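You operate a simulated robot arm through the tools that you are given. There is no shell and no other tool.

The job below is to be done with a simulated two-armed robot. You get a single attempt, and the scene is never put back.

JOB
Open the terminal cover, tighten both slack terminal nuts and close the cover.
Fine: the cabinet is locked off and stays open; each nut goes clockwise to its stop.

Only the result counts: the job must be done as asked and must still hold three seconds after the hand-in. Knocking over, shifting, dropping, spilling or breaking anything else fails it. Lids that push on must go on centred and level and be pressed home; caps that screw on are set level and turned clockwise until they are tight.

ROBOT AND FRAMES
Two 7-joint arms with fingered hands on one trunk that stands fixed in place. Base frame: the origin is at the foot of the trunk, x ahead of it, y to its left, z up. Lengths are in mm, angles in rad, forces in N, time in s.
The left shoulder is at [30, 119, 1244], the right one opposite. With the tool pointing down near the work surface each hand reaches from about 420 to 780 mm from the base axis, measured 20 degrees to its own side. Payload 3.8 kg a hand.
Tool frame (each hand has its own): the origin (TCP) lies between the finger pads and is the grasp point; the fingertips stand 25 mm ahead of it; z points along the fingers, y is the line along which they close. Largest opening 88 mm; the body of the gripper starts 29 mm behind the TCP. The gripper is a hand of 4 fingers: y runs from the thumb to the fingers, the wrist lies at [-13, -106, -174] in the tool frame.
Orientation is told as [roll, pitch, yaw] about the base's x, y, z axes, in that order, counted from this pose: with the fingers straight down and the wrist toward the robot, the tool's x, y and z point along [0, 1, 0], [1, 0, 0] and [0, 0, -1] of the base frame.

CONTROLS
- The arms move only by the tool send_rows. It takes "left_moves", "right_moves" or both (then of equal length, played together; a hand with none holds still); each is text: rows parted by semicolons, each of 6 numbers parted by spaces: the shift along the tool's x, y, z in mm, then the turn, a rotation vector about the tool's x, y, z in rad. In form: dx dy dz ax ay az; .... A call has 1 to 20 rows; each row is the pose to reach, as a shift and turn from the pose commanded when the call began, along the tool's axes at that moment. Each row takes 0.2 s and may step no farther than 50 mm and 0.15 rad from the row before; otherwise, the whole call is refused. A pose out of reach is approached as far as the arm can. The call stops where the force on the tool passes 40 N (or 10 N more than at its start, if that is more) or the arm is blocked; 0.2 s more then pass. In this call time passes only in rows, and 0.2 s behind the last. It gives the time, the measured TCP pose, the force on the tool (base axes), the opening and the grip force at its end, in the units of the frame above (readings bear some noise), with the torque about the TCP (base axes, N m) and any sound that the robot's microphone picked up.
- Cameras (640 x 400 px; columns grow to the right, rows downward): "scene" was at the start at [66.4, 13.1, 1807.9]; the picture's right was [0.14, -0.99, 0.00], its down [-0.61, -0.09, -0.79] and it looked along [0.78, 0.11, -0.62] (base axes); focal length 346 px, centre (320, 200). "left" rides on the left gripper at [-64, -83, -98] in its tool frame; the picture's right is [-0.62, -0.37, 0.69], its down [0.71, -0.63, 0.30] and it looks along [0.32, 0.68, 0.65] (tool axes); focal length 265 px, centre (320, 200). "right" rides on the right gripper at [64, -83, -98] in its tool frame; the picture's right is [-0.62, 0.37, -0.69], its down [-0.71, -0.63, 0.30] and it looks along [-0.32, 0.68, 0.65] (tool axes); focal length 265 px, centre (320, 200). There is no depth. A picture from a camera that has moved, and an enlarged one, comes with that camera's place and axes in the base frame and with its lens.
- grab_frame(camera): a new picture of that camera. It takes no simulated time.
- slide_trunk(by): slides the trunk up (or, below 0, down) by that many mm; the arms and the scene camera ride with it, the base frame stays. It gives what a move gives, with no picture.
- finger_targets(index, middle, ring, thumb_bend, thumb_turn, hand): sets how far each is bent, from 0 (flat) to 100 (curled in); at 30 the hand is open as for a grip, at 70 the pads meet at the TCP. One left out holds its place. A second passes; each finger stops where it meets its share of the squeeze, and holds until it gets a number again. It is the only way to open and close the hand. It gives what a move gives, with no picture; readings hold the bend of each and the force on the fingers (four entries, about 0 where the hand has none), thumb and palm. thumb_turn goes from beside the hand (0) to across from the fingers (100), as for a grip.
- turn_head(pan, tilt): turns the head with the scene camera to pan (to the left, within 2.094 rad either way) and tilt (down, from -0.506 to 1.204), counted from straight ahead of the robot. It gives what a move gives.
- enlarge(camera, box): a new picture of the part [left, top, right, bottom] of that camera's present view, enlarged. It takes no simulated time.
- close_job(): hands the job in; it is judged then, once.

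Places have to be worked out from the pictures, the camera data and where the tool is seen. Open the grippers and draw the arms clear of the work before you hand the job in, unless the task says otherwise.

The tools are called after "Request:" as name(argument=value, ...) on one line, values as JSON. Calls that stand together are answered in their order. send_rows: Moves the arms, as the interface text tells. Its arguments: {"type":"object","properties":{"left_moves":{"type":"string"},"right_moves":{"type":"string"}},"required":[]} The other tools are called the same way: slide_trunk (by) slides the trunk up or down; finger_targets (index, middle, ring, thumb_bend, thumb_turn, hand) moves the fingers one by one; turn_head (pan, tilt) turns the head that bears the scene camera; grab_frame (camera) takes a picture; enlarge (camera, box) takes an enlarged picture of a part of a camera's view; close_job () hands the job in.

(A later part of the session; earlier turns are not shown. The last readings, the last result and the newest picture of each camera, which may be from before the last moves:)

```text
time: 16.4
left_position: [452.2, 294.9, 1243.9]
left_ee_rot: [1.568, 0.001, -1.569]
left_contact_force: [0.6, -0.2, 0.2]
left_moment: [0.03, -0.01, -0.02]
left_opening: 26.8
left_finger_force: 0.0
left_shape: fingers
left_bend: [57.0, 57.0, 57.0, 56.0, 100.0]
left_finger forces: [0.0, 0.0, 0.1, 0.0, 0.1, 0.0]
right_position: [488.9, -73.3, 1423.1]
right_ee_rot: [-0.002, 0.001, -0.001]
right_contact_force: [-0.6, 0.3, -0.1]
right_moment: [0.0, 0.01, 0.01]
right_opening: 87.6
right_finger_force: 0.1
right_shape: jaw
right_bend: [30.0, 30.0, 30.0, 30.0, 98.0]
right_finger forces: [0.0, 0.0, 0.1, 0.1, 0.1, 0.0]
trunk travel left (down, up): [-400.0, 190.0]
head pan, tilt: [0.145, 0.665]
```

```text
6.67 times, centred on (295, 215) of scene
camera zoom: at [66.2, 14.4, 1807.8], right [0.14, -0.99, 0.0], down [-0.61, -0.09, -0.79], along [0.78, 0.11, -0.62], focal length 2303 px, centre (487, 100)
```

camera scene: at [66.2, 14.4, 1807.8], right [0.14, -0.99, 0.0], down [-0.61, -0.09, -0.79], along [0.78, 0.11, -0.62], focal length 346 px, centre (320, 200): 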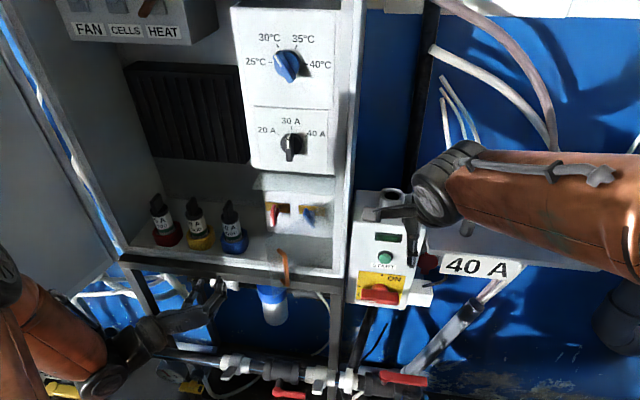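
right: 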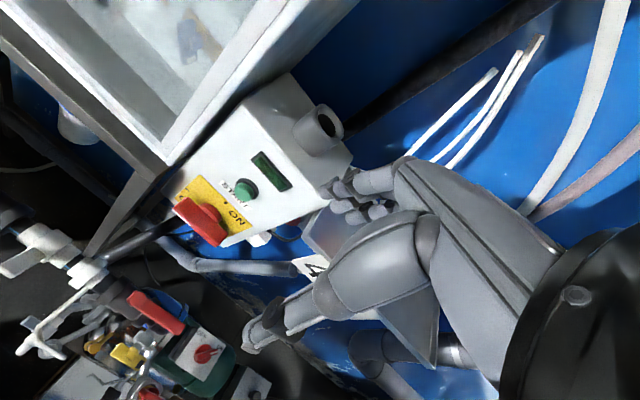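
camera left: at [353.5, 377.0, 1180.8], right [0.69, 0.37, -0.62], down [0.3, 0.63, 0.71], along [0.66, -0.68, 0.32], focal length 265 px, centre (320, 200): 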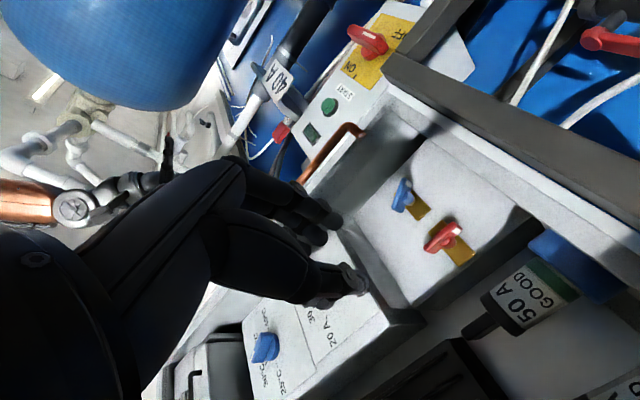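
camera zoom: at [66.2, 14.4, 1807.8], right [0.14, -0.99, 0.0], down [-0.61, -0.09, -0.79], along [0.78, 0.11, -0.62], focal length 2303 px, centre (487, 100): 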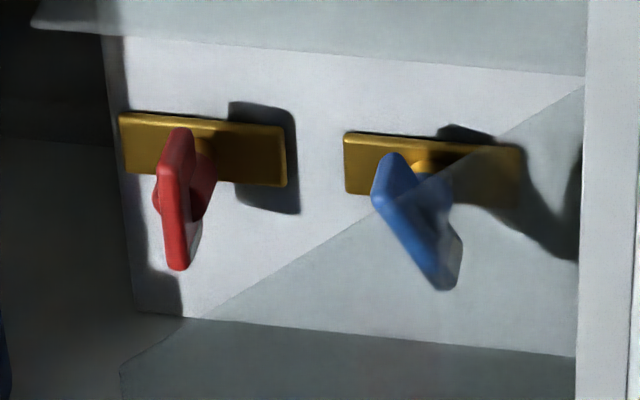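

Triangulation puts the red wing at about [715, 227, 1228] (vertical) and the blue wing at about [717, 135, 1230] (tilted top-left). The brass bars are at x≈748 and the door is at about 51°. I'll close the hand into a compact shape and move it inside the door's free edge.

Request:
finger_targets(hand="left", index=70, middle=70, ring=70, thumb_bend=70)

Request:
send_rows(left_moves="0 5 35 0 0 0; 0 10 70 0 0 0; 0 15 100 0 0 0; 0 18 128 0 0 0")

Request:
enlarge(camera="scene", box=[200, 170, 360, 310])

Request:
grab_frame(camera="left")

```text
time: 17.4
left_position: [453.3, 293.8, 1244.6]
left_ee_rot: [1.571, -0.001, -1.568]
left_contact_force: [0.3, 0.9, 0.3]
left_moment: [0.02, 0.0, -0.01]
left_opening: 0.1
left_finger_force: 0.1
left_shape: fingers
left_bend: [70.0, 70.0, 70.0, 70.0, 100.0]
left_finger forces: [0.0, 0.0, 0.0, 0.0, 0.0, 0.1]
right_position: [489.7, -73.1, 1422.8]
right_ee_rot: [0.001, -0.001, 0.0]
right_contact_force: [-0.8, -0.4, -1.2]
right_moment: [0.01, -0.02, 0.02]
right_opening: 87.5
right_finger_force: 0.0
right_shape: jaw
right_bend: [30.0, 30.0, 30.0, 30.0, 98.0]
right_finger forces: [0.0, 0.0, 0.0, 0.0, 0.1, 0.1]
trunk travel left (down, up): [-400.0, 190.0]
head pan, tilt: [0.145, 0.665]
```

```text
time: 18.4
left_position: [582.0, 272.4, 1241.7]
left_ee_rot: [1.571, 0.0, -1.567]
left_contact_force: [0.6, -0.8, 0.0]
left_moment: [-0.05, 0.01, 0.03]
left_opening: 0.0
left_finger_force: 0.1
left_shape: fingers
left_bend: [70.0, 70.0, 70.0, 70.0, 100.0]
left_finger forces: [0.0, 0.0, 0.0, 0.0, 0.0, 0.1]
right_position: [490.3, -73.9, 1421.6]
right_ee_rot: [-0.001, 0.0, 0.0]
right_contact_force: [0.4, 0.4, 0.5]
right_moment: [0.03, 0.04, 0.01]
right_opening: 87.6
right_finger_force: 0.0
right_shape: jaw
right_bend: [30.0, 30.0, 30.0, 30.0, 98.0]
right_finger forces: [0.1, 0.0, 0.1, 0.1, 0.1, 0.1]
trunk travel left (down, up): [-400.0, 190.0]
head pan, tilt: [0.145, 0.665]
```

```text
2.86 times, centred on (280, 240) of scene
camera zoom: at [67.7, 12.9, 1807.8], right [0.14, -0.99, 0.0], down [-0.61, -0.09, -0.79], along [0.78, 0.11, -0.62], focal length 987 px, centre (434, 86)
```

zoom: 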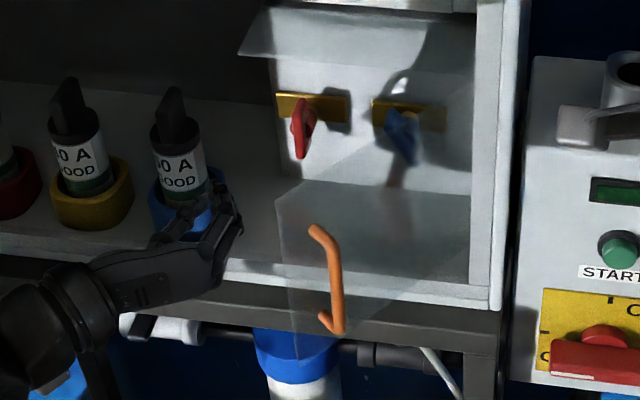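

```text
taken
camera left: at [482.7, 356.0, 1178.9], right [0.69, 0.37, -0.62], down [0.3, 0.63, 0.71], along [0.66, -0.68, 0.32], focal length 265 px, centre (320, 200)
```

left: 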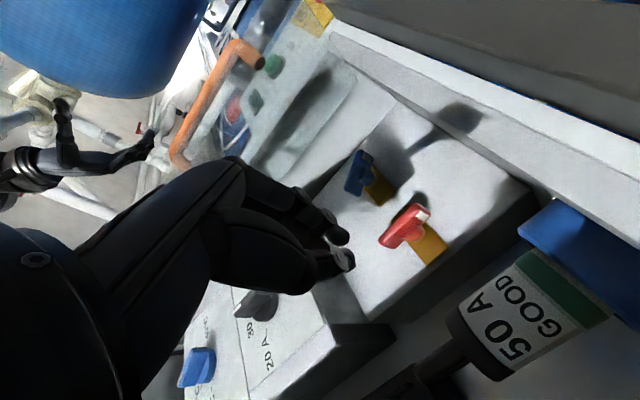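

The hand is inside the door's free edge and well clear of the fuse. I'll sweep right to push the cover further open.

Request:
send_rows(left_moves="0 16 0 0 0 0; 0 32 0 0 0 0; 0 48 0 0 0 0; 0 64 0 0 0 0; 0 80 0 0 0 0; 0 96 0 0 0 0; 0 112 0 0 0 0; 0 128 0 0 0 0; 0 142 0 0 0 0")

Request:
enlarge(camera="scene", box=[200, 170, 360, 310])

Request:
grab_frame(camera="left")

```text
time: 20.4
left_position: [581.1, 132.2, 1242.9]
left_ee_rot: [1.57, -0.001, -1.569]
left_contact_force: [-0.4, -0.9, -0.9]
left_moment: [-0.04, -0.01, 0.03]
left_opening: 0.1
left_finger_force: 0.0
left_shape: fingers
left_bend: [70.0, 70.0, 70.0, 70.0, 100.0]
left_finger forces: [0.0, 0.2, 0.0, 0.1, 0.0, 0.0]
right_position: [489.3, -74.1, 1423.1]
right_ee_rot: [0.001, -0.001, 0.0]
right_contact_force: [-0.5, 0.6, 0.4]
right_moment: [0.01, -0.02, -0.03]
right_opening: 87.4
right_finger_force: 0.0
right_shape: jaw
right_bend: [30.0, 30.0, 30.0, 30.0, 98.0]
right_finger forces: [0.0, 0.0, 0.0, 0.0, 0.0, 0.0]
trunk travel left (down, up): [-400.0, 190.0]
head pan, tilt: [0.145, 0.665]
```

```text
2.86 times, centred on (280, 240) of scene
camera zoom: at [66.6, 12.6, 1807.9], right [0.14, -0.99, 0.0], down [-0.61, -0.09, -0.79], along [0.78, 0.11, -0.62], focal length 987 px, centre (434, 86)
```

zoom: 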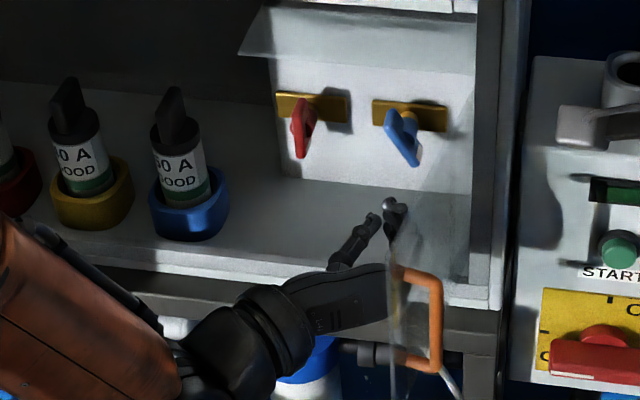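

```text
taken
camera left: at [481.4, 214.4, 1179.8], right [0.69, 0.37, -0.62], down [0.3, 0.63, 0.71], along [0.66, -0.68, 0.32], focal length 265 px, centre (320, 200)
```

left: 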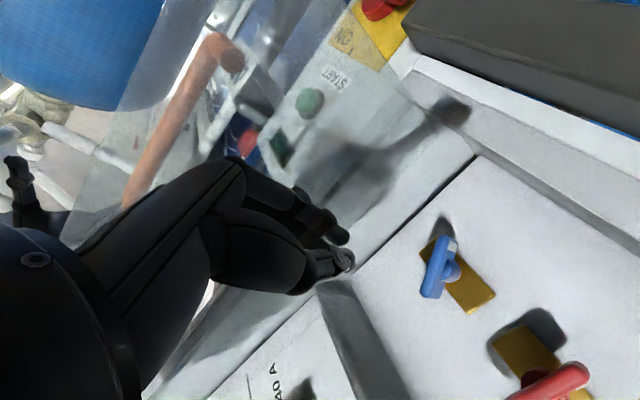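

The door is now near 80° with negligible force. I'll push a little more so it clears the blue nut's working space.

Request:
send_rows(left_moves="0 10 0 0 0 0; 0 20 0 0 0 0; 0 28 0 0 0 0; 0 35 0 0 0 0")

Request:
enlarge(camera="scene", box=[200, 170, 360, 310])

Request:
grab_frame(camera="left")

```text
time: 21.4
left_position: [578.1, 96.9, 1243.4]
left_ee_rot: [1.571, 0.0, -1.567]
left_contact_force: [0.4, 0.4, 0.0]
left_moment: [-0.04, 0.0, -0.02]
left_opening: 0.2
left_finger_force: 0.0
left_shape: fingers
left_bend: [70.0, 70.0, 70.0, 70.0, 100.0]
left_finger forces: [0.0, 0.3, 0.1, 0.0, 0.0, 0.0]
right_position: [488.7, -73.3, 1421.0]
right_ee_rot: [0.0, 0.0, 0.001]
right_contact_force: [0.3, 0.2, -0.3]
right_moment: [0.01, -0.01, 0.04]
right_opening: 87.6
right_finger_force: 0.1
right_shape: jaw
right_bend: [30.0, 30.0, 30.0, 30.0, 98.0]
right_finger forces: [0.0, 0.0, 0.0, 0.0, 0.0, 0.0]
trunk travel left (down, up): [-400.0, 190.0]
head pan, tilt: [0.145, 0.665]
```

```text
2.86 times, centred on (280, 240) of scene
camera zoom: at [66.6, 12.7, 1807.9], right [0.14, -0.99, 0.0], down [-0.61, -0.09, -0.79], along [0.78, 0.11, -0.62], focal length 987 px, centre (434, 86)
```

zoom: 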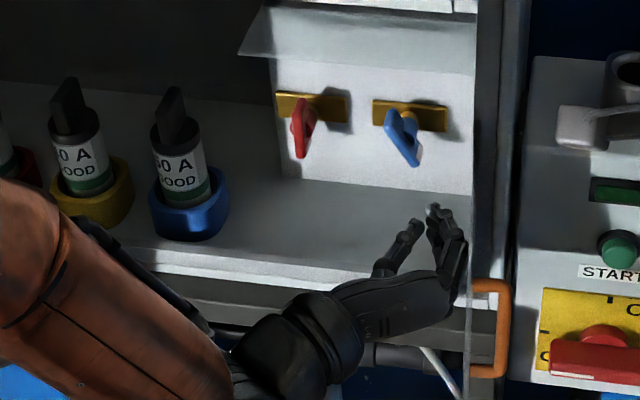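

```text
taken
camera left: at [480.6, 180.0, 1179.5], right [0.69, 0.37, -0.62], down [0.3, 0.63, 0.71], along [0.66, -0.68, 0.32], focal length 265 px, centre (320, 200)
```

left: 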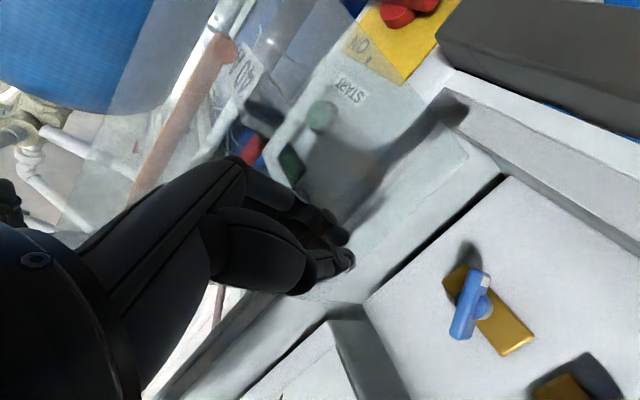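

The door now stands close to 90°, so there's room. I'll move the hand back left in line with the blue nut and look closely at its wing angle.

Request:
send_rows(left_moves="0 -12 -10 0 0 0; 0 -25 -20 0 0 0; 0 -39 -30 0 0 0")

Request:
enlarge(camera="scene", box=[250, 180, 350, 250])

Request:
enlarge(camera="left", box=[360, 180, 640, 380])

Request:
grab_frame(camera="right")

```text
time: 22.2
left_position: [549.8, 137.7, 1243.4]
left_ee_rot: [1.571, 0.002, -1.568]
left_contact_force: [1.0, 0.2, -0.1]
left_moment: [0.0, 0.01, -0.02]
left_opening: 0.0
left_finger_force: 0.1
left_shape: fingers
left_bend: [70.0, 70.0, 70.0, 70.0, 100.0]
left_finger forces: [0.1, 0.1, 0.0, 0.1, 0.0, 0.0]
right_position: [489.0, -73.5, 1421.6]
right_ee_rot: [0.001, 0.001, 0.001]
right_contact_force: [0.5, 0.0, 0.1]
right_moment: [0.02, 0.0, 0.0]
right_opening: 87.7
right_finger_force: 0.1
right_shape: jaw
right_bend: [30.0, 30.0, 30.0, 30.0, 98.0]
right_finger forces: [0.0, 0.0, 0.0, 0.1, 0.0, 0.0]
trunk travel left (down, up): [-400.0, 190.0]
head pan, tilt: [0.145, 0.665]
```

```text
5.71 times, centred on (300, 215) of scene
camera zoom: at [66.1, 13.7, 1807.9], right [0.14, -0.99, 0.0], down [-0.61, -0.09, -0.79], along [0.78, 0.11, -0.62], focal length 1974 px, centre (434, 114)
```

zoom: 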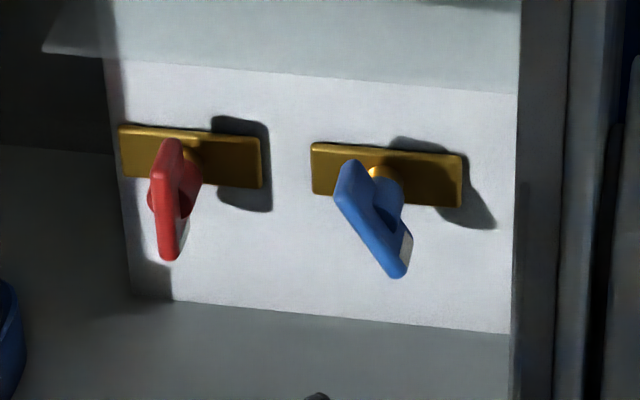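

```text
2.00 times, centred on (500, 280) of left
camera zoom: at [450.1, 220.3, 1179.8], right [0.69, 0.37, -0.62], down [0.3, 0.63, 0.71], along [0.66, -0.68, 0.33], focal length 531 px, centre (-40, 40)
```

zoom: 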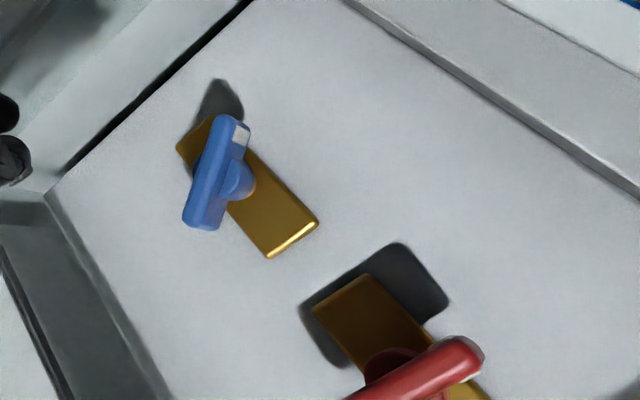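

```text
taken
camera right: at [406.3, -9.0, 1521.3], right [0.37, -0.62, 0.69], down [-0.63, -0.71, -0.3], along [0.68, -0.33, -0.65], focal length 265 px, centre (320, 200)
```

right: 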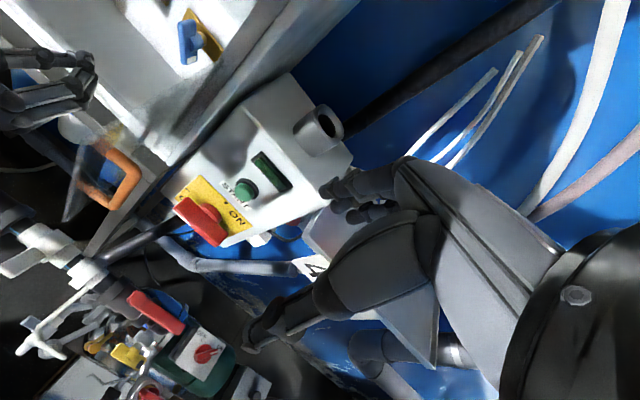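

The blue wing's centre is about [716, 132.5, 1231], and it leans about 23° counter-clockwise from vertical. I'll open the hand part-way, roll it to match the wing and advance to a standoff.

Request:
finger_targets(hand="left", index=48, middle=48, ring=48, thumb_bend=48)

Request:
send_rows(left_moves="-4 2 20 0 0 -0.14; -8 4 40 0 0 -0.28; -12 5 60 0 0 -0.41; -12 5 85 0 0 -0.41")

Request:
grab_frame(camera="left")

Request:
enlarge(camera="scene", box=[220, 170, 360, 280])

```text
time: 23.2
left_position: [549.4, 137.0, 1242.3]
left_ee_rot: [1.571, 0.001, -1.567]
left_contact_force: [0.1, 0.6, 0.3]
left_moment: [0.03, 0.0, 0.0]
left_opening: 45.4
left_finger_force: 0.2
left_shape: fingers
left_bend: [48.0, 48.0, 48.0, 48.0, 100.0]
left_finger forces: [0.0, 0.0, 0.0, 0.1, 0.0, 0.0]
right_position: [489.1, -73.8, 1422.4]
right_ee_rot: [0.0, 0.0, 0.0]
right_contact_force: [-0.1, -0.1, -0.5]
right_moment: [0.01, 0.02, 0.01]
right_opening: 87.7
right_finger_force: 0.1
right_shape: jaw
right_bend: [30.0, 30.0, 30.0, 30.0, 98.0]
right_finger forces: [0.0, 0.0, 0.0, 0.0, 0.0, 0.0]
trunk travel left (down, up): [-400.0, 190.0]
head pan, tilt: [0.145, 0.665]
```

```text
time: 24.2
left_position: [635.9, 131.1, 1230.7]
left_ee_rot: [1.571, -0.412, -1.566]
left_contact_force: [-0.1, 0.8, -1.0]
left_moment: [0.02, 0.02, 0.0]
left_opening: 45.5
left_finger_force: 0.0
left_shape: fingers
left_bend: [48.0, 48.0, 48.0, 48.0, 100.0]
left_finger forces: [0.0, 0.0, 0.1, 0.0, 0.0, 0.0]
right_position: [490.3, -75.1, 1421.6]
right_ee_rot: [0.0, -0.001, 0.0]
right_contact_force: [0.7, 0.2, 0.0]
right_moment: [0.03, 0.04, 0.02]
right_opening: 87.6
right_finger_force: 0.1
right_shape: jaw
right_bend: [30.0, 30.0, 30.0, 30.0, 98.0]
right_finger forces: [0.1, 0.0, 0.0, 0.0, 0.0, 0.0]
trunk travel left (down, up): [-400.0, 190.0]
head pan, tilt: [0.145, 0.665]
```

```text
taken
camera left: at [536.5, 181.7, 1139.4], right [0.69, 0.09, -0.72], down [0.3, 0.86, 0.4], along [0.66, -0.5, 0.57], focal length 265 px, centre (320, 200)
```

left: 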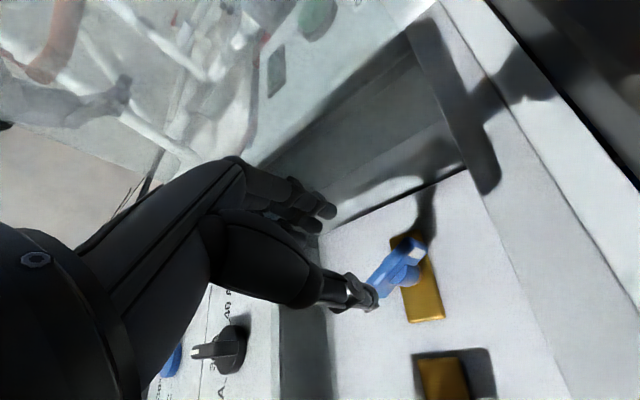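

```text
3.64 times, centred on (290, 225) of scene
camera zoom: at [67.4, 12.7, 1807.8], right [0.14, -0.99, 0.0], down [-0.61, -0.09, -0.79], along [0.78, 0.11, -0.62], focal length 1256 px, centre (429, 109)
```

zoom: 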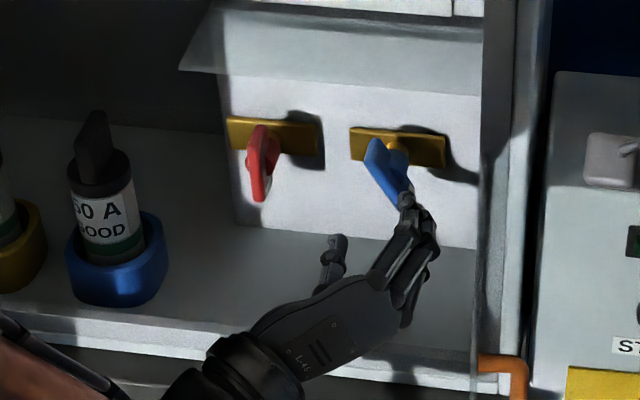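

The wing lies right on the tool axis and parallel to the finger pads. I'll advance so the fingertips straddle the wing.

Request:
send_rows(left_moves="0 0 20 0 0 0; 0 0 40 0 0 0; 0 0 58 0 0 0; 0 0 70 0 0 0")

Request:
grab_frame(camera="left")

Request:
enlarge(camera="scene", box=[250, 180, 350, 260])

```text
time: 25.2
left_position: [705.4, 132.7, 1230.9]
left_ee_rot: [1.568, -0.41, -1.567]
left_contact_force: [-0.4, 0.5, 0.3]
left_moment: [-0.01, -0.01, 0.0]
left_opening: 45.7
left_finger_force: 0.0
left_shape: fingers
left_bend: [48.0, 48.0, 48.0, 48.0, 100.0]
left_finger forces: [0.0, 0.0, 0.0, 0.1, 0.0, 0.0]
right_position: [488.8, -73.6, 1421.9]
right_ee_rot: [-0.001, -0.001, -0.002]
right_contact_force: [-0.3, 0.5, 0.6]
right_moment: [0.01, -0.03, -0.02]
right_opening: 87.5
right_finger_force: 0.0
right_shape: jaw
right_bend: [30.0, 30.0, 30.0, 30.0, 98.0]
right_finger forces: [0.0, 0.0, 0.0, 0.0, 0.1, 0.1]
trunk travel left (down, up): [-400.0, 190.0]
head pan, tilt: [0.145, 0.665]
```

```text
taken
camera left: at [606.7, 181.6, 1139.8], right [0.69, 0.09, -0.72], down [0.3, 0.86, 0.4], along [0.66, -0.5, 0.57], focal length 265 px, centre (320, 200)
```

left: 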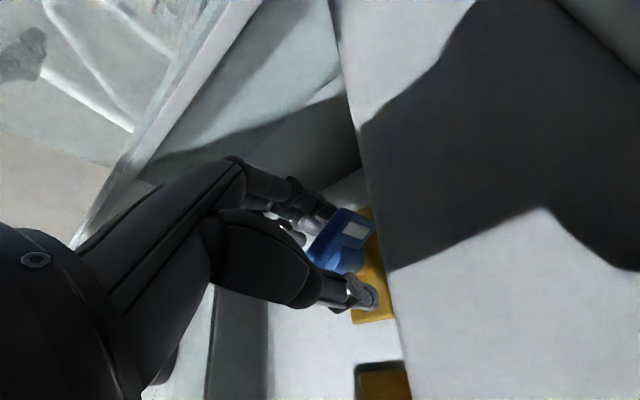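

```text
5.00 times, centred on (300, 220) of scene
camera zoom: at [67.1, 12.9, 1807.8], right [0.14, -0.99, 0.0], down [-0.61, -0.09, -0.79], along [0.78, 0.11, -0.62], focal length 1727 px, centre (420, 100)
```

zoom: 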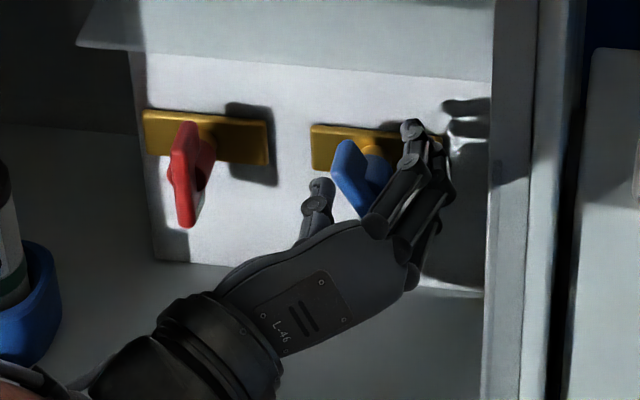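

The wing is between the thumb and the fingers, so I'll close on it.

Request:
finger_targets(hand="left", index=78, middle=78, ring=78, thumb_bend=78)

Request:
grab_frame(camera="left")

Request:
enlarge(camera="scene", box=[250, 180, 350, 260])

```text
time: 26.2
left_position: [706.7, 131.1, 1233.7]
left_ee_rot: [1.573, -0.412, -1.571]
left_contact_force: [7.7, -1.4, 9.3]
left_moment: [0.04, -0.05, 0.09]
left_opening: 4.2
left_finger_force: 16.5
left_shape: fingers
left_bend: [75.0, 76.0, 77.0, 66.0, 100.0]
left_finger forces: [9.0, 7.0, 3.7, 0.0, 13.0, 0.0]
right_position: [489.2, -74.4, 1421.1]
right_ee_rot: [-0.001, -0.001, 0.001]
right_contact_force: [-0.3, 0.1, 0.3]
right_moment: [-0.02, -0.02, 0.01]
right_opening: 87.8
right_finger_force: 0.1
right_shape: jaw
right_bend: [30.0, 30.0, 30.0, 30.0, 98.0]
right_finger forces: [0.0, 0.1, 0.0, 0.1, 0.1, 0.0]
trunk travel left (down, up): [-400.0, 190.0]
head pan, tilt: [0.145, 0.665]
```

```text
taken
camera left: at [607.6, 181.3, 1141.0], right [0.69, 0.09, -0.71], down [0.3, 0.86, 0.4], along [0.65, -0.5, 0.57], focal length 265 px, centre (320, 200)
```

left: 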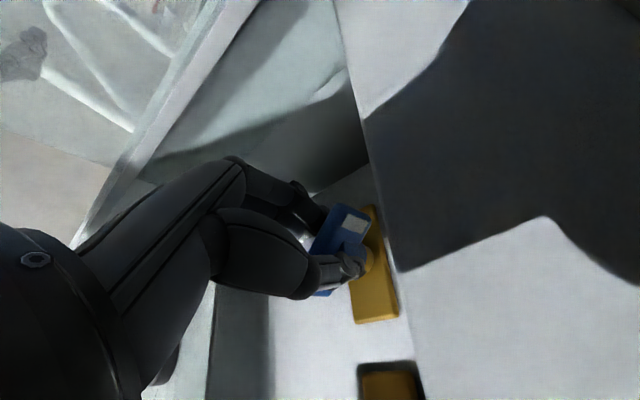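

```text
5.00 times, centred on (300, 220) of scene
camera zoom: at [67.4, 12.3, 1807.9], right [0.14, -0.99, 0.0], down [-0.61, -0.09, -0.79], along [0.78, 0.11, -0.62], focal length 1727 px, centre (420, 100)
```

zoom: 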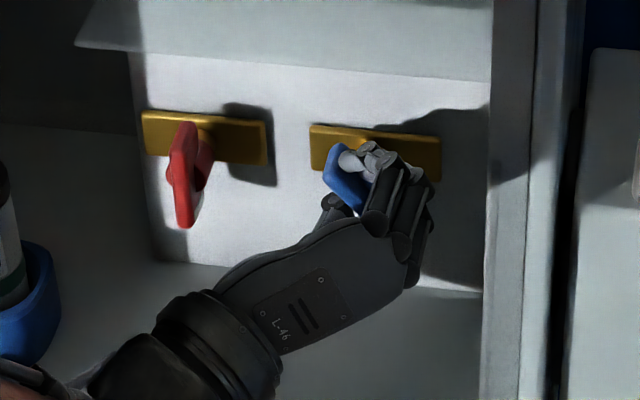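

The wing is held at about 16 N. I'll begin turning clockwise, which is positive about the tool axis, in small steps while watching the torque.

Request:
send_rows(left_moves="0 0 0 0 0 0.1; 0 0 0 0 0 0.2; 0 0 0 0 0 0.3; 0 0 0 0 0 0.4")

Request:
enlarge(camera="scene", box=[250, 180, 350, 260])

Request:
grab_frame(camera="left")

```text
time: 27.2
left_position: [704.8, 130.1, 1231.4]
left_ee_rot: [1.571, -0.007, -1.57]
left_contact_force: [9.0, -5.3, 8.6]
left_moment: [-0.02, -0.16, 0.0]
left_opening: 5.0
left_finger_force: 15.9
left_shape: fingers
left_bend: [75.0, 76.0, 77.0, 67.0, 100.0]
left_finger forces: [11.5, 5.7, 2.5, 0.0, 12.2, 0.0]
right_position: [490.8, -74.7, 1421.1]
right_ee_rot: [-0.001, -0.001, 0.0]
right_contact_force: [-0.6, 0.6, 0.1]
right_moment: [0.0, 0.01, -0.02]
right_opening: 87.6
right_finger_force: 0.0
right_shape: jaw
right_bend: [30.0, 30.0, 30.0, 30.0, 98.0]
right_finger forces: [0.0, 0.0, 0.0, 0.0, 0.0, 0.0]
trunk travel left (down, up): [-400.0, 190.0]
head pan, tilt: [0.145, 0.665]
```

```text
5.00 times, centred on (300, 220) of scene
camera zoom: at [67.7, 11.5, 1807.8], right [0.14, -0.99, 0.0], down [-0.61, -0.09, -0.79], along [0.78, 0.11, -0.62], focal length 1727 px, centre (420, 100)
```

zoom: 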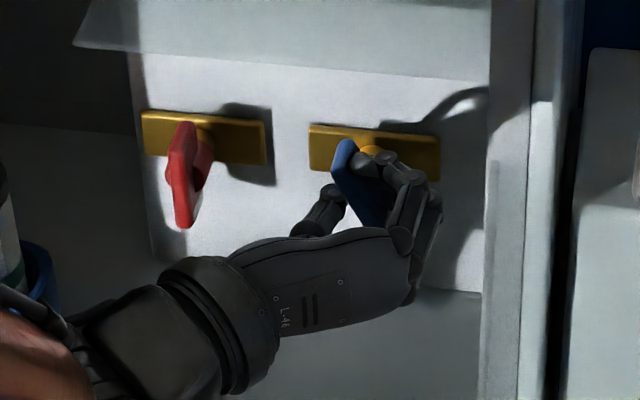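

```text
taken
camera left: at [606.8, 212.9, 1167.1], right [0.69, 0.37, -0.62], down [0.3, 0.64, 0.71], along [0.66, -0.68, 0.33], focal length 265 px, centre (320, 200)
```

left: 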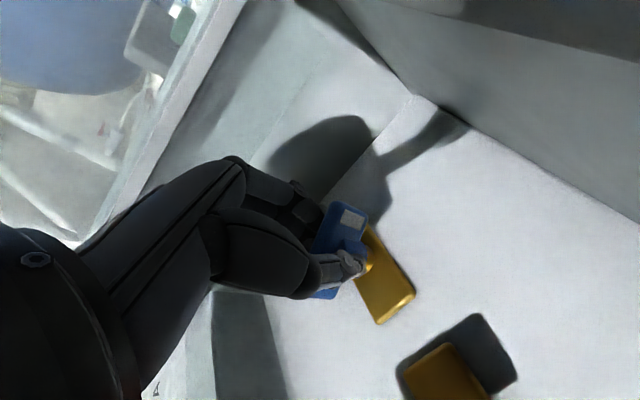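

The torque stays low and the wing seems to move with the hand. I'll enlarge to confirm there is no slip.

Request:
enlarge(camera="left", box=[270, 170, 430, 340])

Request:
enlarge(camera="scene", box=[270, 190, 330, 230])

```text
2.35 times, centred on (350, 255) of left
camera zoom: at [606.8, 212.9, 1167.1], right [0.69, 0.37, -0.62], down [0.3, 0.64, 0.71], along [0.66, -0.68, 0.33], focal length 624 px, centre (249, 71)
```

zoom: 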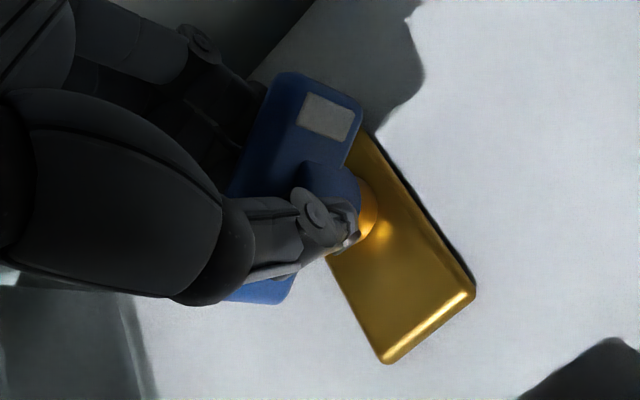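

```text
10.00 times, centred on (300, 210) of scene
camera zoom: at [67.7, 11.5, 1807.8], right [0.14, -0.99, 0.0], down [-0.61, -0.09, -0.79], along [0.78, 0.11, -0.62], focal length 3455 px, centre (520, 100)
```

zoom: 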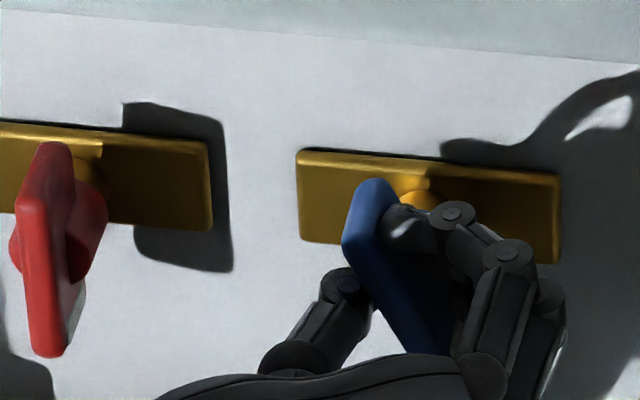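

The wing is lagging the hand a little, with the lower finger now bearing on it. I'll keep rotating and check whether it follows.

Request:
send_rows(left_moves="0 0 0 0 0 0.1; 0 0 0 0 0 0.2; 0 0 0 0 0 0.3; 0 0 0 0 0 0.4")

Request:
enlarge(camera="left", box=[270, 170, 430, 340])

Request:
enlarge(camera="scene", box=[270, 190, 330, 230])

```text
time: 28.2
left_position: [706.0, 130.1, 1230.6]
left_ee_rot: [1.568, 0.394, -1.57]
left_contact_force: [8.4, -5.8, 5.2]
left_moment: [-0.03, -0.12, -0.06]
left_opening: 4.9
left_finger_force: 15.7
left_shape: fingers
left_bend: [75.0, 76.0, 77.0, 67.0, 99.0]
left_finger forces: [11.4, 5.5, 2.3, 0.0, 12.4, 0.1]
right_position: [490.1, -74.8, 1420.8]
right_ee_rot: [0.0, 0.001, 0.001]
right_contact_force: [0.2, -0.2, 0.4]
right_moment: [-0.04, 0.01, 0.04]
right_opening: 87.8
right_finger_force: 0.0
right_shape: jaw
right_bend: [30.0, 30.0, 30.0, 30.0, 98.0]
right_finger forces: [0.0, 0.1, 0.0, 0.1, 0.0, 0.1]
trunk travel left (down, up): [-400.0, 190.0]
head pan, tilt: [0.145, 0.665]
```

```text
2.35 times, centred on (350, 255) of left
camera zoom: at [606.6, 231.3, 1203.2], right [0.69, 0.58, -0.43], down [0.31, 0.31, 0.9], along [0.66, -0.75, 0.04], focal length 624 px, centre (249, 71)
```

zoom: 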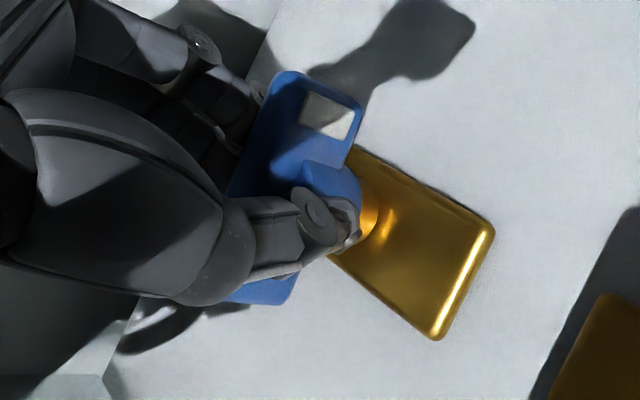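

```text
10.00 times, centred on (300, 210) of scene
camera zoom: at [68.0, 11.1, 1807.8], right [0.14, -0.99, 0.0], down [-0.61, -0.09, -0.79], along [0.78, 0.11, -0.62], focal length 3455 px, centre (520, 100)
```

zoom: 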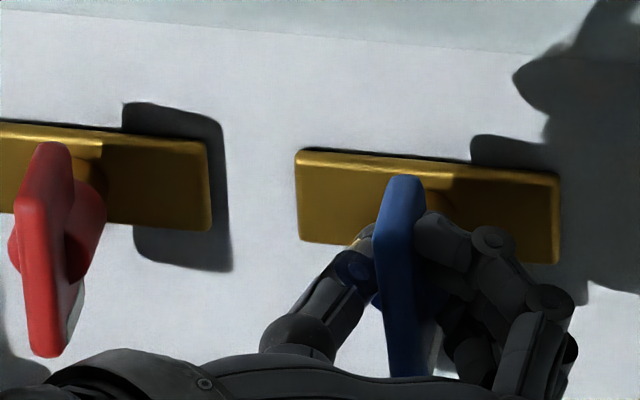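

The wing now follows the hand rigidly and is about vertical. I'll continue clockwise, watching for a torque rise at the stop.

Request:
send_rows(left_moves="0 0 0 0 0 0.1; 0 0 0 0 0 0.2; 0 0 0 0 0 0.3; 0 0 0 0 0 0.4; 0 0 0 0 0 0.5")

Request:
enlarge(camera="left", box=[270, 170, 430, 340])

Request:
grab_frame(camera="scene")

```text
time: 29.4
left_position: [706.8, 130.0, 1230.4]
left_ee_rot: [1.566, 0.893, -1.572]
left_contact_force: [4.0, -7.3, -5.2]
left_moment: [-0.09, 0.06, -0.07]
left_opening: 4.7
left_finger_force: 15.9
left_shape: fingers
left_bend: [75.0, 76.0, 78.0, 68.0, 98.0]
left_finger forces: [12.9, 6.7, 0.8, 0.0, 12.3, 0.0]
right_position: [490.1, -75.7, 1421.4]
right_ee_rot: [-0.001, -0.001, 0.0]
right_contact_force: [-0.5, 0.3, 0.3]
right_moment: [0.0, -0.01, 0.03]
right_opening: 87.7
right_finger_force: 0.1
right_shape: jaw
right_bend: [30.0, 30.0, 30.0, 30.0, 98.0]
right_finger forces: [0.0, 0.0, 0.0, 0.0, 0.0, 0.0]
trunk travel left (down, up): [-400.0, 190.0]
head pan, tilt: [0.145, 0.665]
```

```text
2.35 times, centred on (350, 255) of left
camera zoom: at [606.7, 232.2, 1255.3], right [0.69, 0.72, -0.1], down [0.31, -0.16, 0.94], along [0.65, -0.68, -0.33], focal length 624 px, centre (249, 71)
```

zoom: 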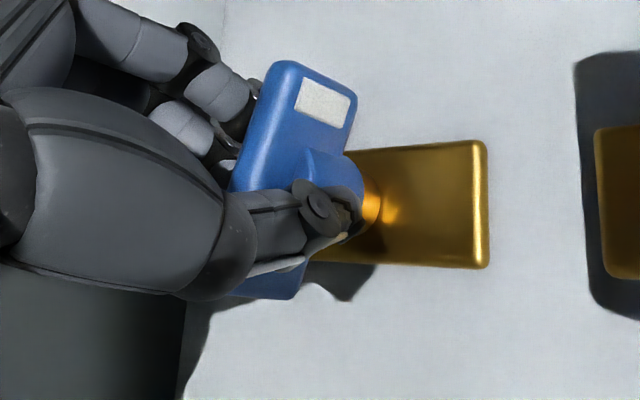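

```text
taken
camera scene: at [68.4, 11.1, 1807.7], right [0.14, -0.99, 0.0], down [-0.61, -0.09, -0.79], along [0.78, 0.11, -0.62], focal length 346 px, centre (320, 200)
```

scene: 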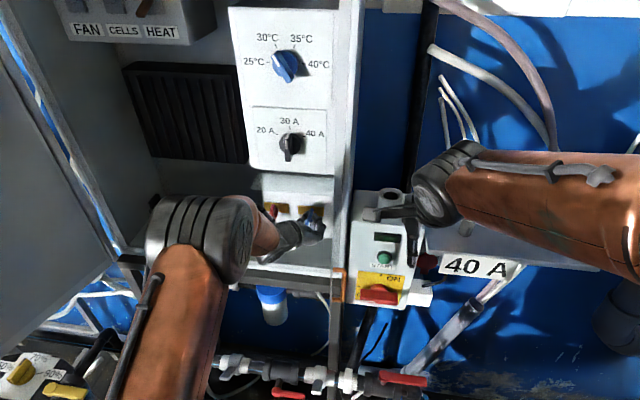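

The wing keeps following and the arm is clear of the fuses, with the elbow up and in front. I'll continue clockwise.

Request:
send_rows(left_moves="0 0 0 0 0 0.1; 0 0 0 0 0 0.2; 0 0 0 0 0 0.3; 0 0 0 0 0 0.4; 0 0 0 0 0 0.5")

Request:
enlarge(camera="left", box=[270, 170, 430, 340])

Request:
grab_frame(camera="scene")

```text
time: 30.6
left_position: [705.6, 131.4, 1230.5]
left_ee_rot: [1.552, 1.395, -1.586]
left_contact_force: [0.0, -6.5, -12.9]
left_moment: [-0.09, 0.15, -0.12]
left_opening: 4.8
left_finger_force: 17.9
left_shape: fingers
left_bend: [75.0, 76.0, 78.0, 69.0, 98.0]
left_finger forces: [14.8, 8.8, 0.9, 0.1, 11.7, 0.0]
right_position: [489.4, -75.4, 1421.6]
right_ee_rot: [0.0, 0.001, -0.001]
right_contact_force: [0.0, 0.6, 1.0]
right_moment: [0.03, -0.03, 0.03]
right_opening: 87.7
right_finger_force: 0.1
right_shape: jaw
right_bend: [30.0, 30.0, 30.0, 30.0, 98.0]
right_finger forces: [0.0, 0.0, 0.0, 0.0, 0.0, 0.1]
trunk travel left (down, up): [-400.0, 190.0]
head pan, tilt: [0.145, 0.665]
```

```text
2.35 times, centred on (350, 255) of left
camera zoom: at [607.0, 208.2, 1300.9], right [0.69, 0.68, 0.25], down [0.31, -0.59, 0.74], along [0.65, -0.44, -0.62], focal length 624 px, centre (249, 71)
```

zoom: 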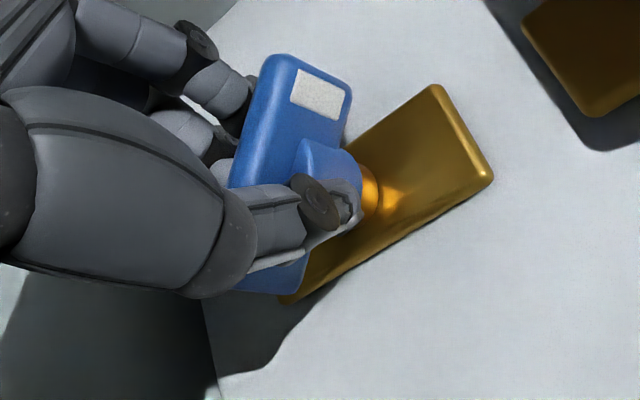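

```text
taken
camera scene: at [68.7, 11.3, 1807.7], right [0.14, -0.99, 0.0], down [-0.61, -0.09, -0.79], along [0.78, 0.11, -0.62], focal length 346 px, centre (320, 200)
```

scene: 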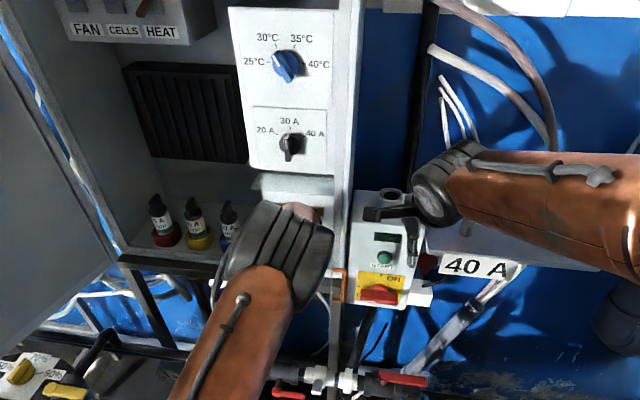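

The wing is at roughly 60° past vertical with no stop yet. I'll continue clockwise.

Request:
send_rows(left_moves="0 0 0 0 0 0.1; 0 0 0 0 0 0.2; 0 0 0 0 0 0.3; 0 0 0 0 0 0.4; 0 0 0 0 0 0.5")

Request:
enlarge(camera="left", box=[270, 170, 430, 340])

Request:
grab_frame(camera="scene")

```text
time: 31.7
left_position: [707.8, 132.9, 1231.8]
left_ee_rot: [-1.58, 1.316, 1.556]
left_contact_force: [1.4, -14.7, -16.6]
left_moment: [-0.1, 0.33, -0.18]
left_opening: 5.6
left_finger_force: 21.1
left_shape: fingers
left_bend: [76.0, 76.0, 77.0, 72.0, 99.0]
left_finger forces: [18.4, 10.1, 3.6, 0.0, 10.2, 0.0]
right_position: [489.9, -70.6, 1423.0]
right_ee_rot: [-0.002, 0.001, 0.0]
right_contact_force: [-0.2, -0.4, 0.0]
right_moment: [0.0, 0.01, -0.01]
right_opening: 87.4
right_finger_force: 0.0
right_shape: jaw
right_bend: [30.0, 30.0, 30.0, 30.0, 98.0]
right_finger forces: [0.0, 0.0, 0.1, 0.0, 0.1, 0.0]
trunk travel left (down, up): [-400.0, 190.0]
head pan, tilt: [0.145, 0.665]
stopped in row 5 (left hand): the force on the tool passed its limit at 49 N (the readings are from after the stop); the commanded pose is now the measured one
```

```text
2.35 times, centred on (350, 255) of left
camera zoom: at [608.1, 173.8, 1328.8], right [0.7, 0.5, 0.51], down [0.3, -0.85, 0.43], along [0.65, -0.15, -0.74], focal length 624 px, centre (249, 71)
```

zoom: 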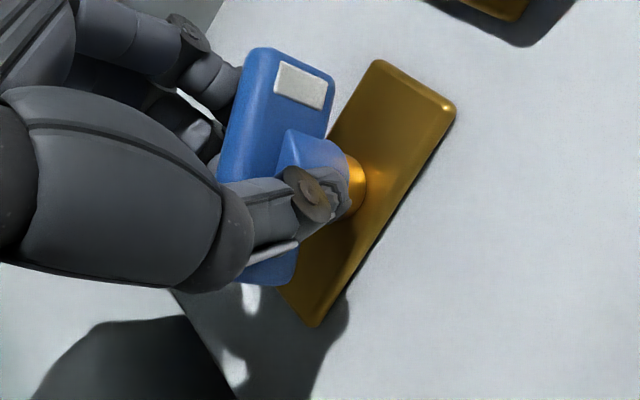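

```text
taken
camera scene: at [68.0, 16.7, 1807.9], right [0.15, -0.99, 0.0], down [-0.61, -0.09, -0.79], along [0.78, 0.11, -0.62], focal length 346 px, centre (320, 200)
```

scene: 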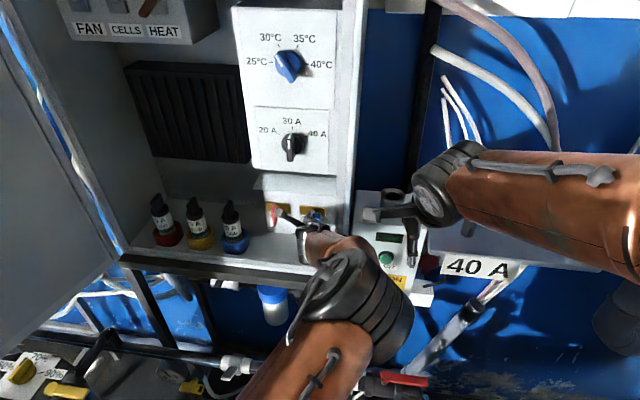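

The force limit tripped in the last row, at about 90° of total turn, which may be the nut's stop. I'll look at it from the scene camera before pressing again.

Request:
enlarge(camera="scene", box=[260, 190, 340, 245])

Request:
grab_frame(camera="left")

Request:
grab_frame(camera="right")

```text
7.27 times, centred on (300, 218) of scene
camera zoom: at [68.0, 16.7, 1807.9], right [0.15, -0.99, 0.0], down [-0.61, -0.09, -0.79], along [0.78, 0.11, -0.62], focal length 2513 px, centre (466, 73)
```

zoom: 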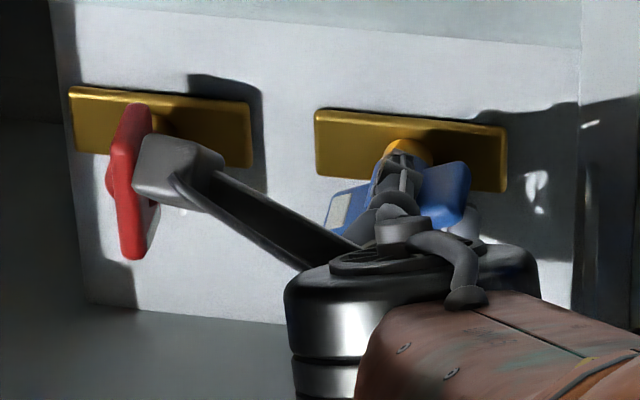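

```text
taken
camera left: at [608.1, 173.8, 1328.8], right [0.7, 0.5, 0.51], down [0.3, -0.85, 0.43], along [0.65, -0.15, -0.74], focal length 265 px, centre (320, 200)
```

left: 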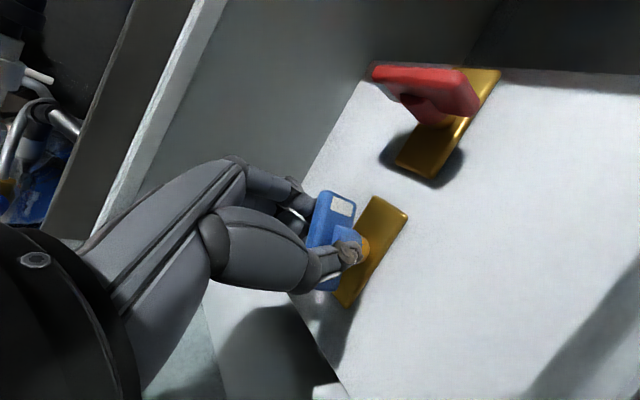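

```text
taken
camera right: at [407.7, -6.2, 1521.0], right [0.37, -0.62, 0.69], down [-0.63, -0.72, -0.3], along [0.68, -0.33, -0.65], focal length 265 px, centre (320, 200)
```

right: 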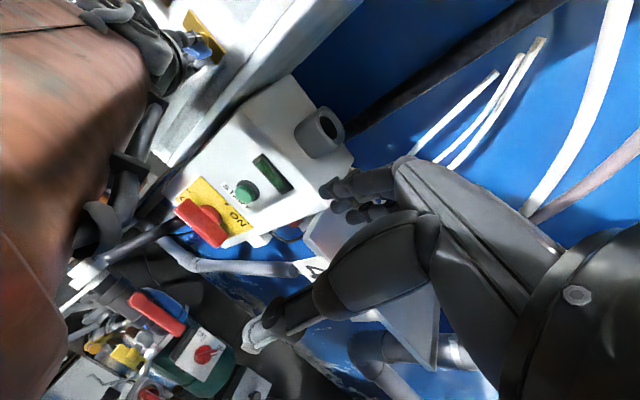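

The wing now lies about 68° past vertical, roughly a 91° total turn. I'll press a little further clockwise to confirm whether this is really the stop.

Request:
send_rows(left_moves="0 0 0 0 0 0.06; 0 0 0 0 0 0.12; 0 0 0 0 0 0.18")

Request:
enlarge(camera="scene", box=[260, 190, 340, 245])

Request:
enlarge(camera="left", box=[270, 170, 430, 340])

```text
time: 32.0
left_position: [707.7, 131.6, 1233.5]
left_ee_rot: [-1.581, 1.304, 1.547]
left_contact_force: [-3.0, -16.7, -21.1]
left_moment: [-0.15, 0.37, -0.24]
left_opening: 5.2
left_finger_force: 22.1
left_shape: fingers
left_bend: [76.0, 76.0, 77.0, 72.0, 99.0]
left_finger forces: [19.0, 12.2, 4.1, 0.0, 9.7, 0.0]
right_position: [490.9, -70.8, 1423.6]
right_ee_rot: [-0.004, 0.0, 0.001]
right_contact_force: [0.4, -0.1, -0.8]
right_moment: [0.01, -0.02, 0.0]
right_opening: 87.8
right_finger_force: 0.0
right_shape: jaw
right_bend: [30.0, 30.0, 30.0, 30.0, 98.0]
right_finger forces: [0.0, 0.1, 0.0, 0.1, 0.0, 0.0]
trunk travel left (down, up): [-400.0, 190.0]
head pan, tilt: [0.145, 0.665]
stopped in row 1 (left hand): the force on the tool passed its limit at 48 N (the readings are from after the stop); the commanded pose is now the measured one
```

```text
7.27 times, centred on (300, 218) of scene
camera zoom: at [67.7, 17.2, 1807.9], right [0.15, -0.99, 0.0], down [-0.61, -0.09, -0.79], along [0.78, 0.11, -0.62], focal length 2513 px, centre (466, 73)
```

zoom: 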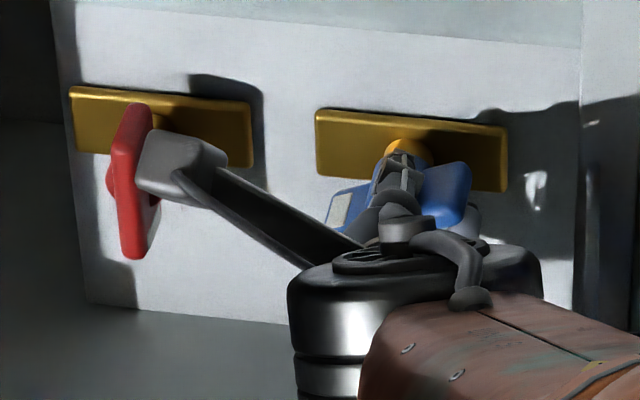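

```text
2.35 times, centred on (350, 255) of left
camera zoom: at [608.4, 173.3, 1329.9], right [0.7, 0.49, 0.52], down [0.29, -0.86, 0.42], along [0.65, -0.14, -0.74], focal length 624 px, centre (249, 71)
```

zoom: 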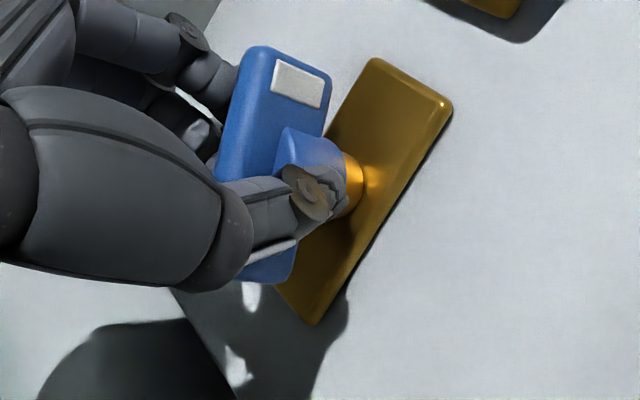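

The reaction force on the hand matches the finger forces on the wing, so it comes from the wing itself. Part of it may be my rotation centre being off the nut axis, though. I'll ease sideways to relieve that and turn again to test the stop cleanly.

Request:
send_rows(left_moves="2 1.5 0 0 0 0; 4 3 0 0 0 0; 4 3 0 0 0 0.04; 4 3 0 0 0 0.08; 4 3 0 0 0 0.12; 4 3 0 0 0 0.16; 4 3 0 0 0 0.2")

Request:
enlarge(camera="scene", box=[260, 190, 340, 245])

Request:
enlarge(camera="left", box=[270, 170, 430, 340])

```text
time: 32.7
left_position: [707.4, 131.8, 1232.4]
left_ee_rot: [-1.606, 1.303, 1.522]
left_contact_force: [-0.6, -19.5, -22.6]
left_moment: [-0.14, 0.42, -0.3]
left_opening: 5.5
left_finger_force: 23.6
left_shape: fingers
left_bend: [76.0, 76.0, 77.0, 72.0, 99.0]
left_finger forces: [19.2, 13.3, 5.0, 0.0, 8.8, 0.0]
right_position: [488.9, -69.7, 1421.6]
right_ee_rot: [-0.003, 0.001, 0.002]
right_contact_force: [0.3, -0.9, -0.4]
right_moment: [0.0, 0.0, 0.0]
right_opening: 87.6
right_finger_force: 0.1
right_shape: jaw
right_bend: [30.0, 30.0, 30.0, 30.0, 98.0]
right_finger forces: [0.0, 0.0, 0.0, 0.1, 0.0, 0.0]
trunk travel left (down, up): [-400.0, 190.0]
head pan, tilt: [0.145, 0.665]
stopped in row 3 (left hand): the force on the tool passed its limit at 43 N (the readings are from after the stop); the commanded pose is now the measured one
```

```text
7.27 times, centred on (300, 218) of scene
camera zoom: at [65.9, 19.0, 1807.7], right [0.15, -0.99, 0.0], down [-0.61, -0.09, -0.79], along [0.78, 0.11, -0.62], focal length 2513 px, centre (466, 73)
```

zoom: 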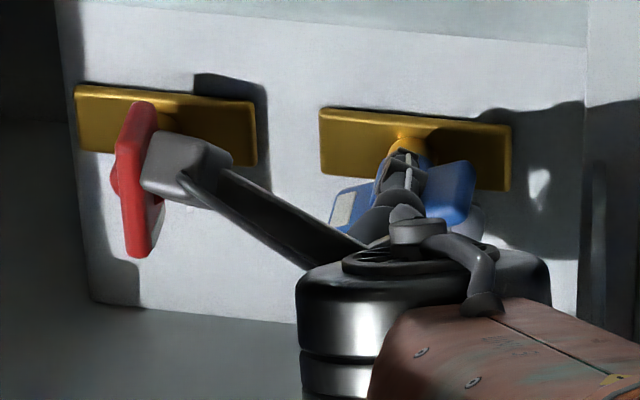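

```text
2.35 times, centred on (350, 255) of left
camera zoom: at [607.7, 173.4, 1329.4], right [0.7, 0.49, 0.53], down [0.29, -0.86, 0.42], along [0.66, -0.14, -0.74], focal length 624 px, centre (249, 71)
```

zoom: 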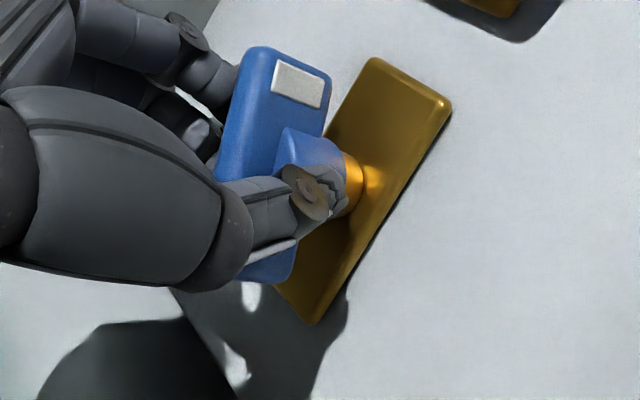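

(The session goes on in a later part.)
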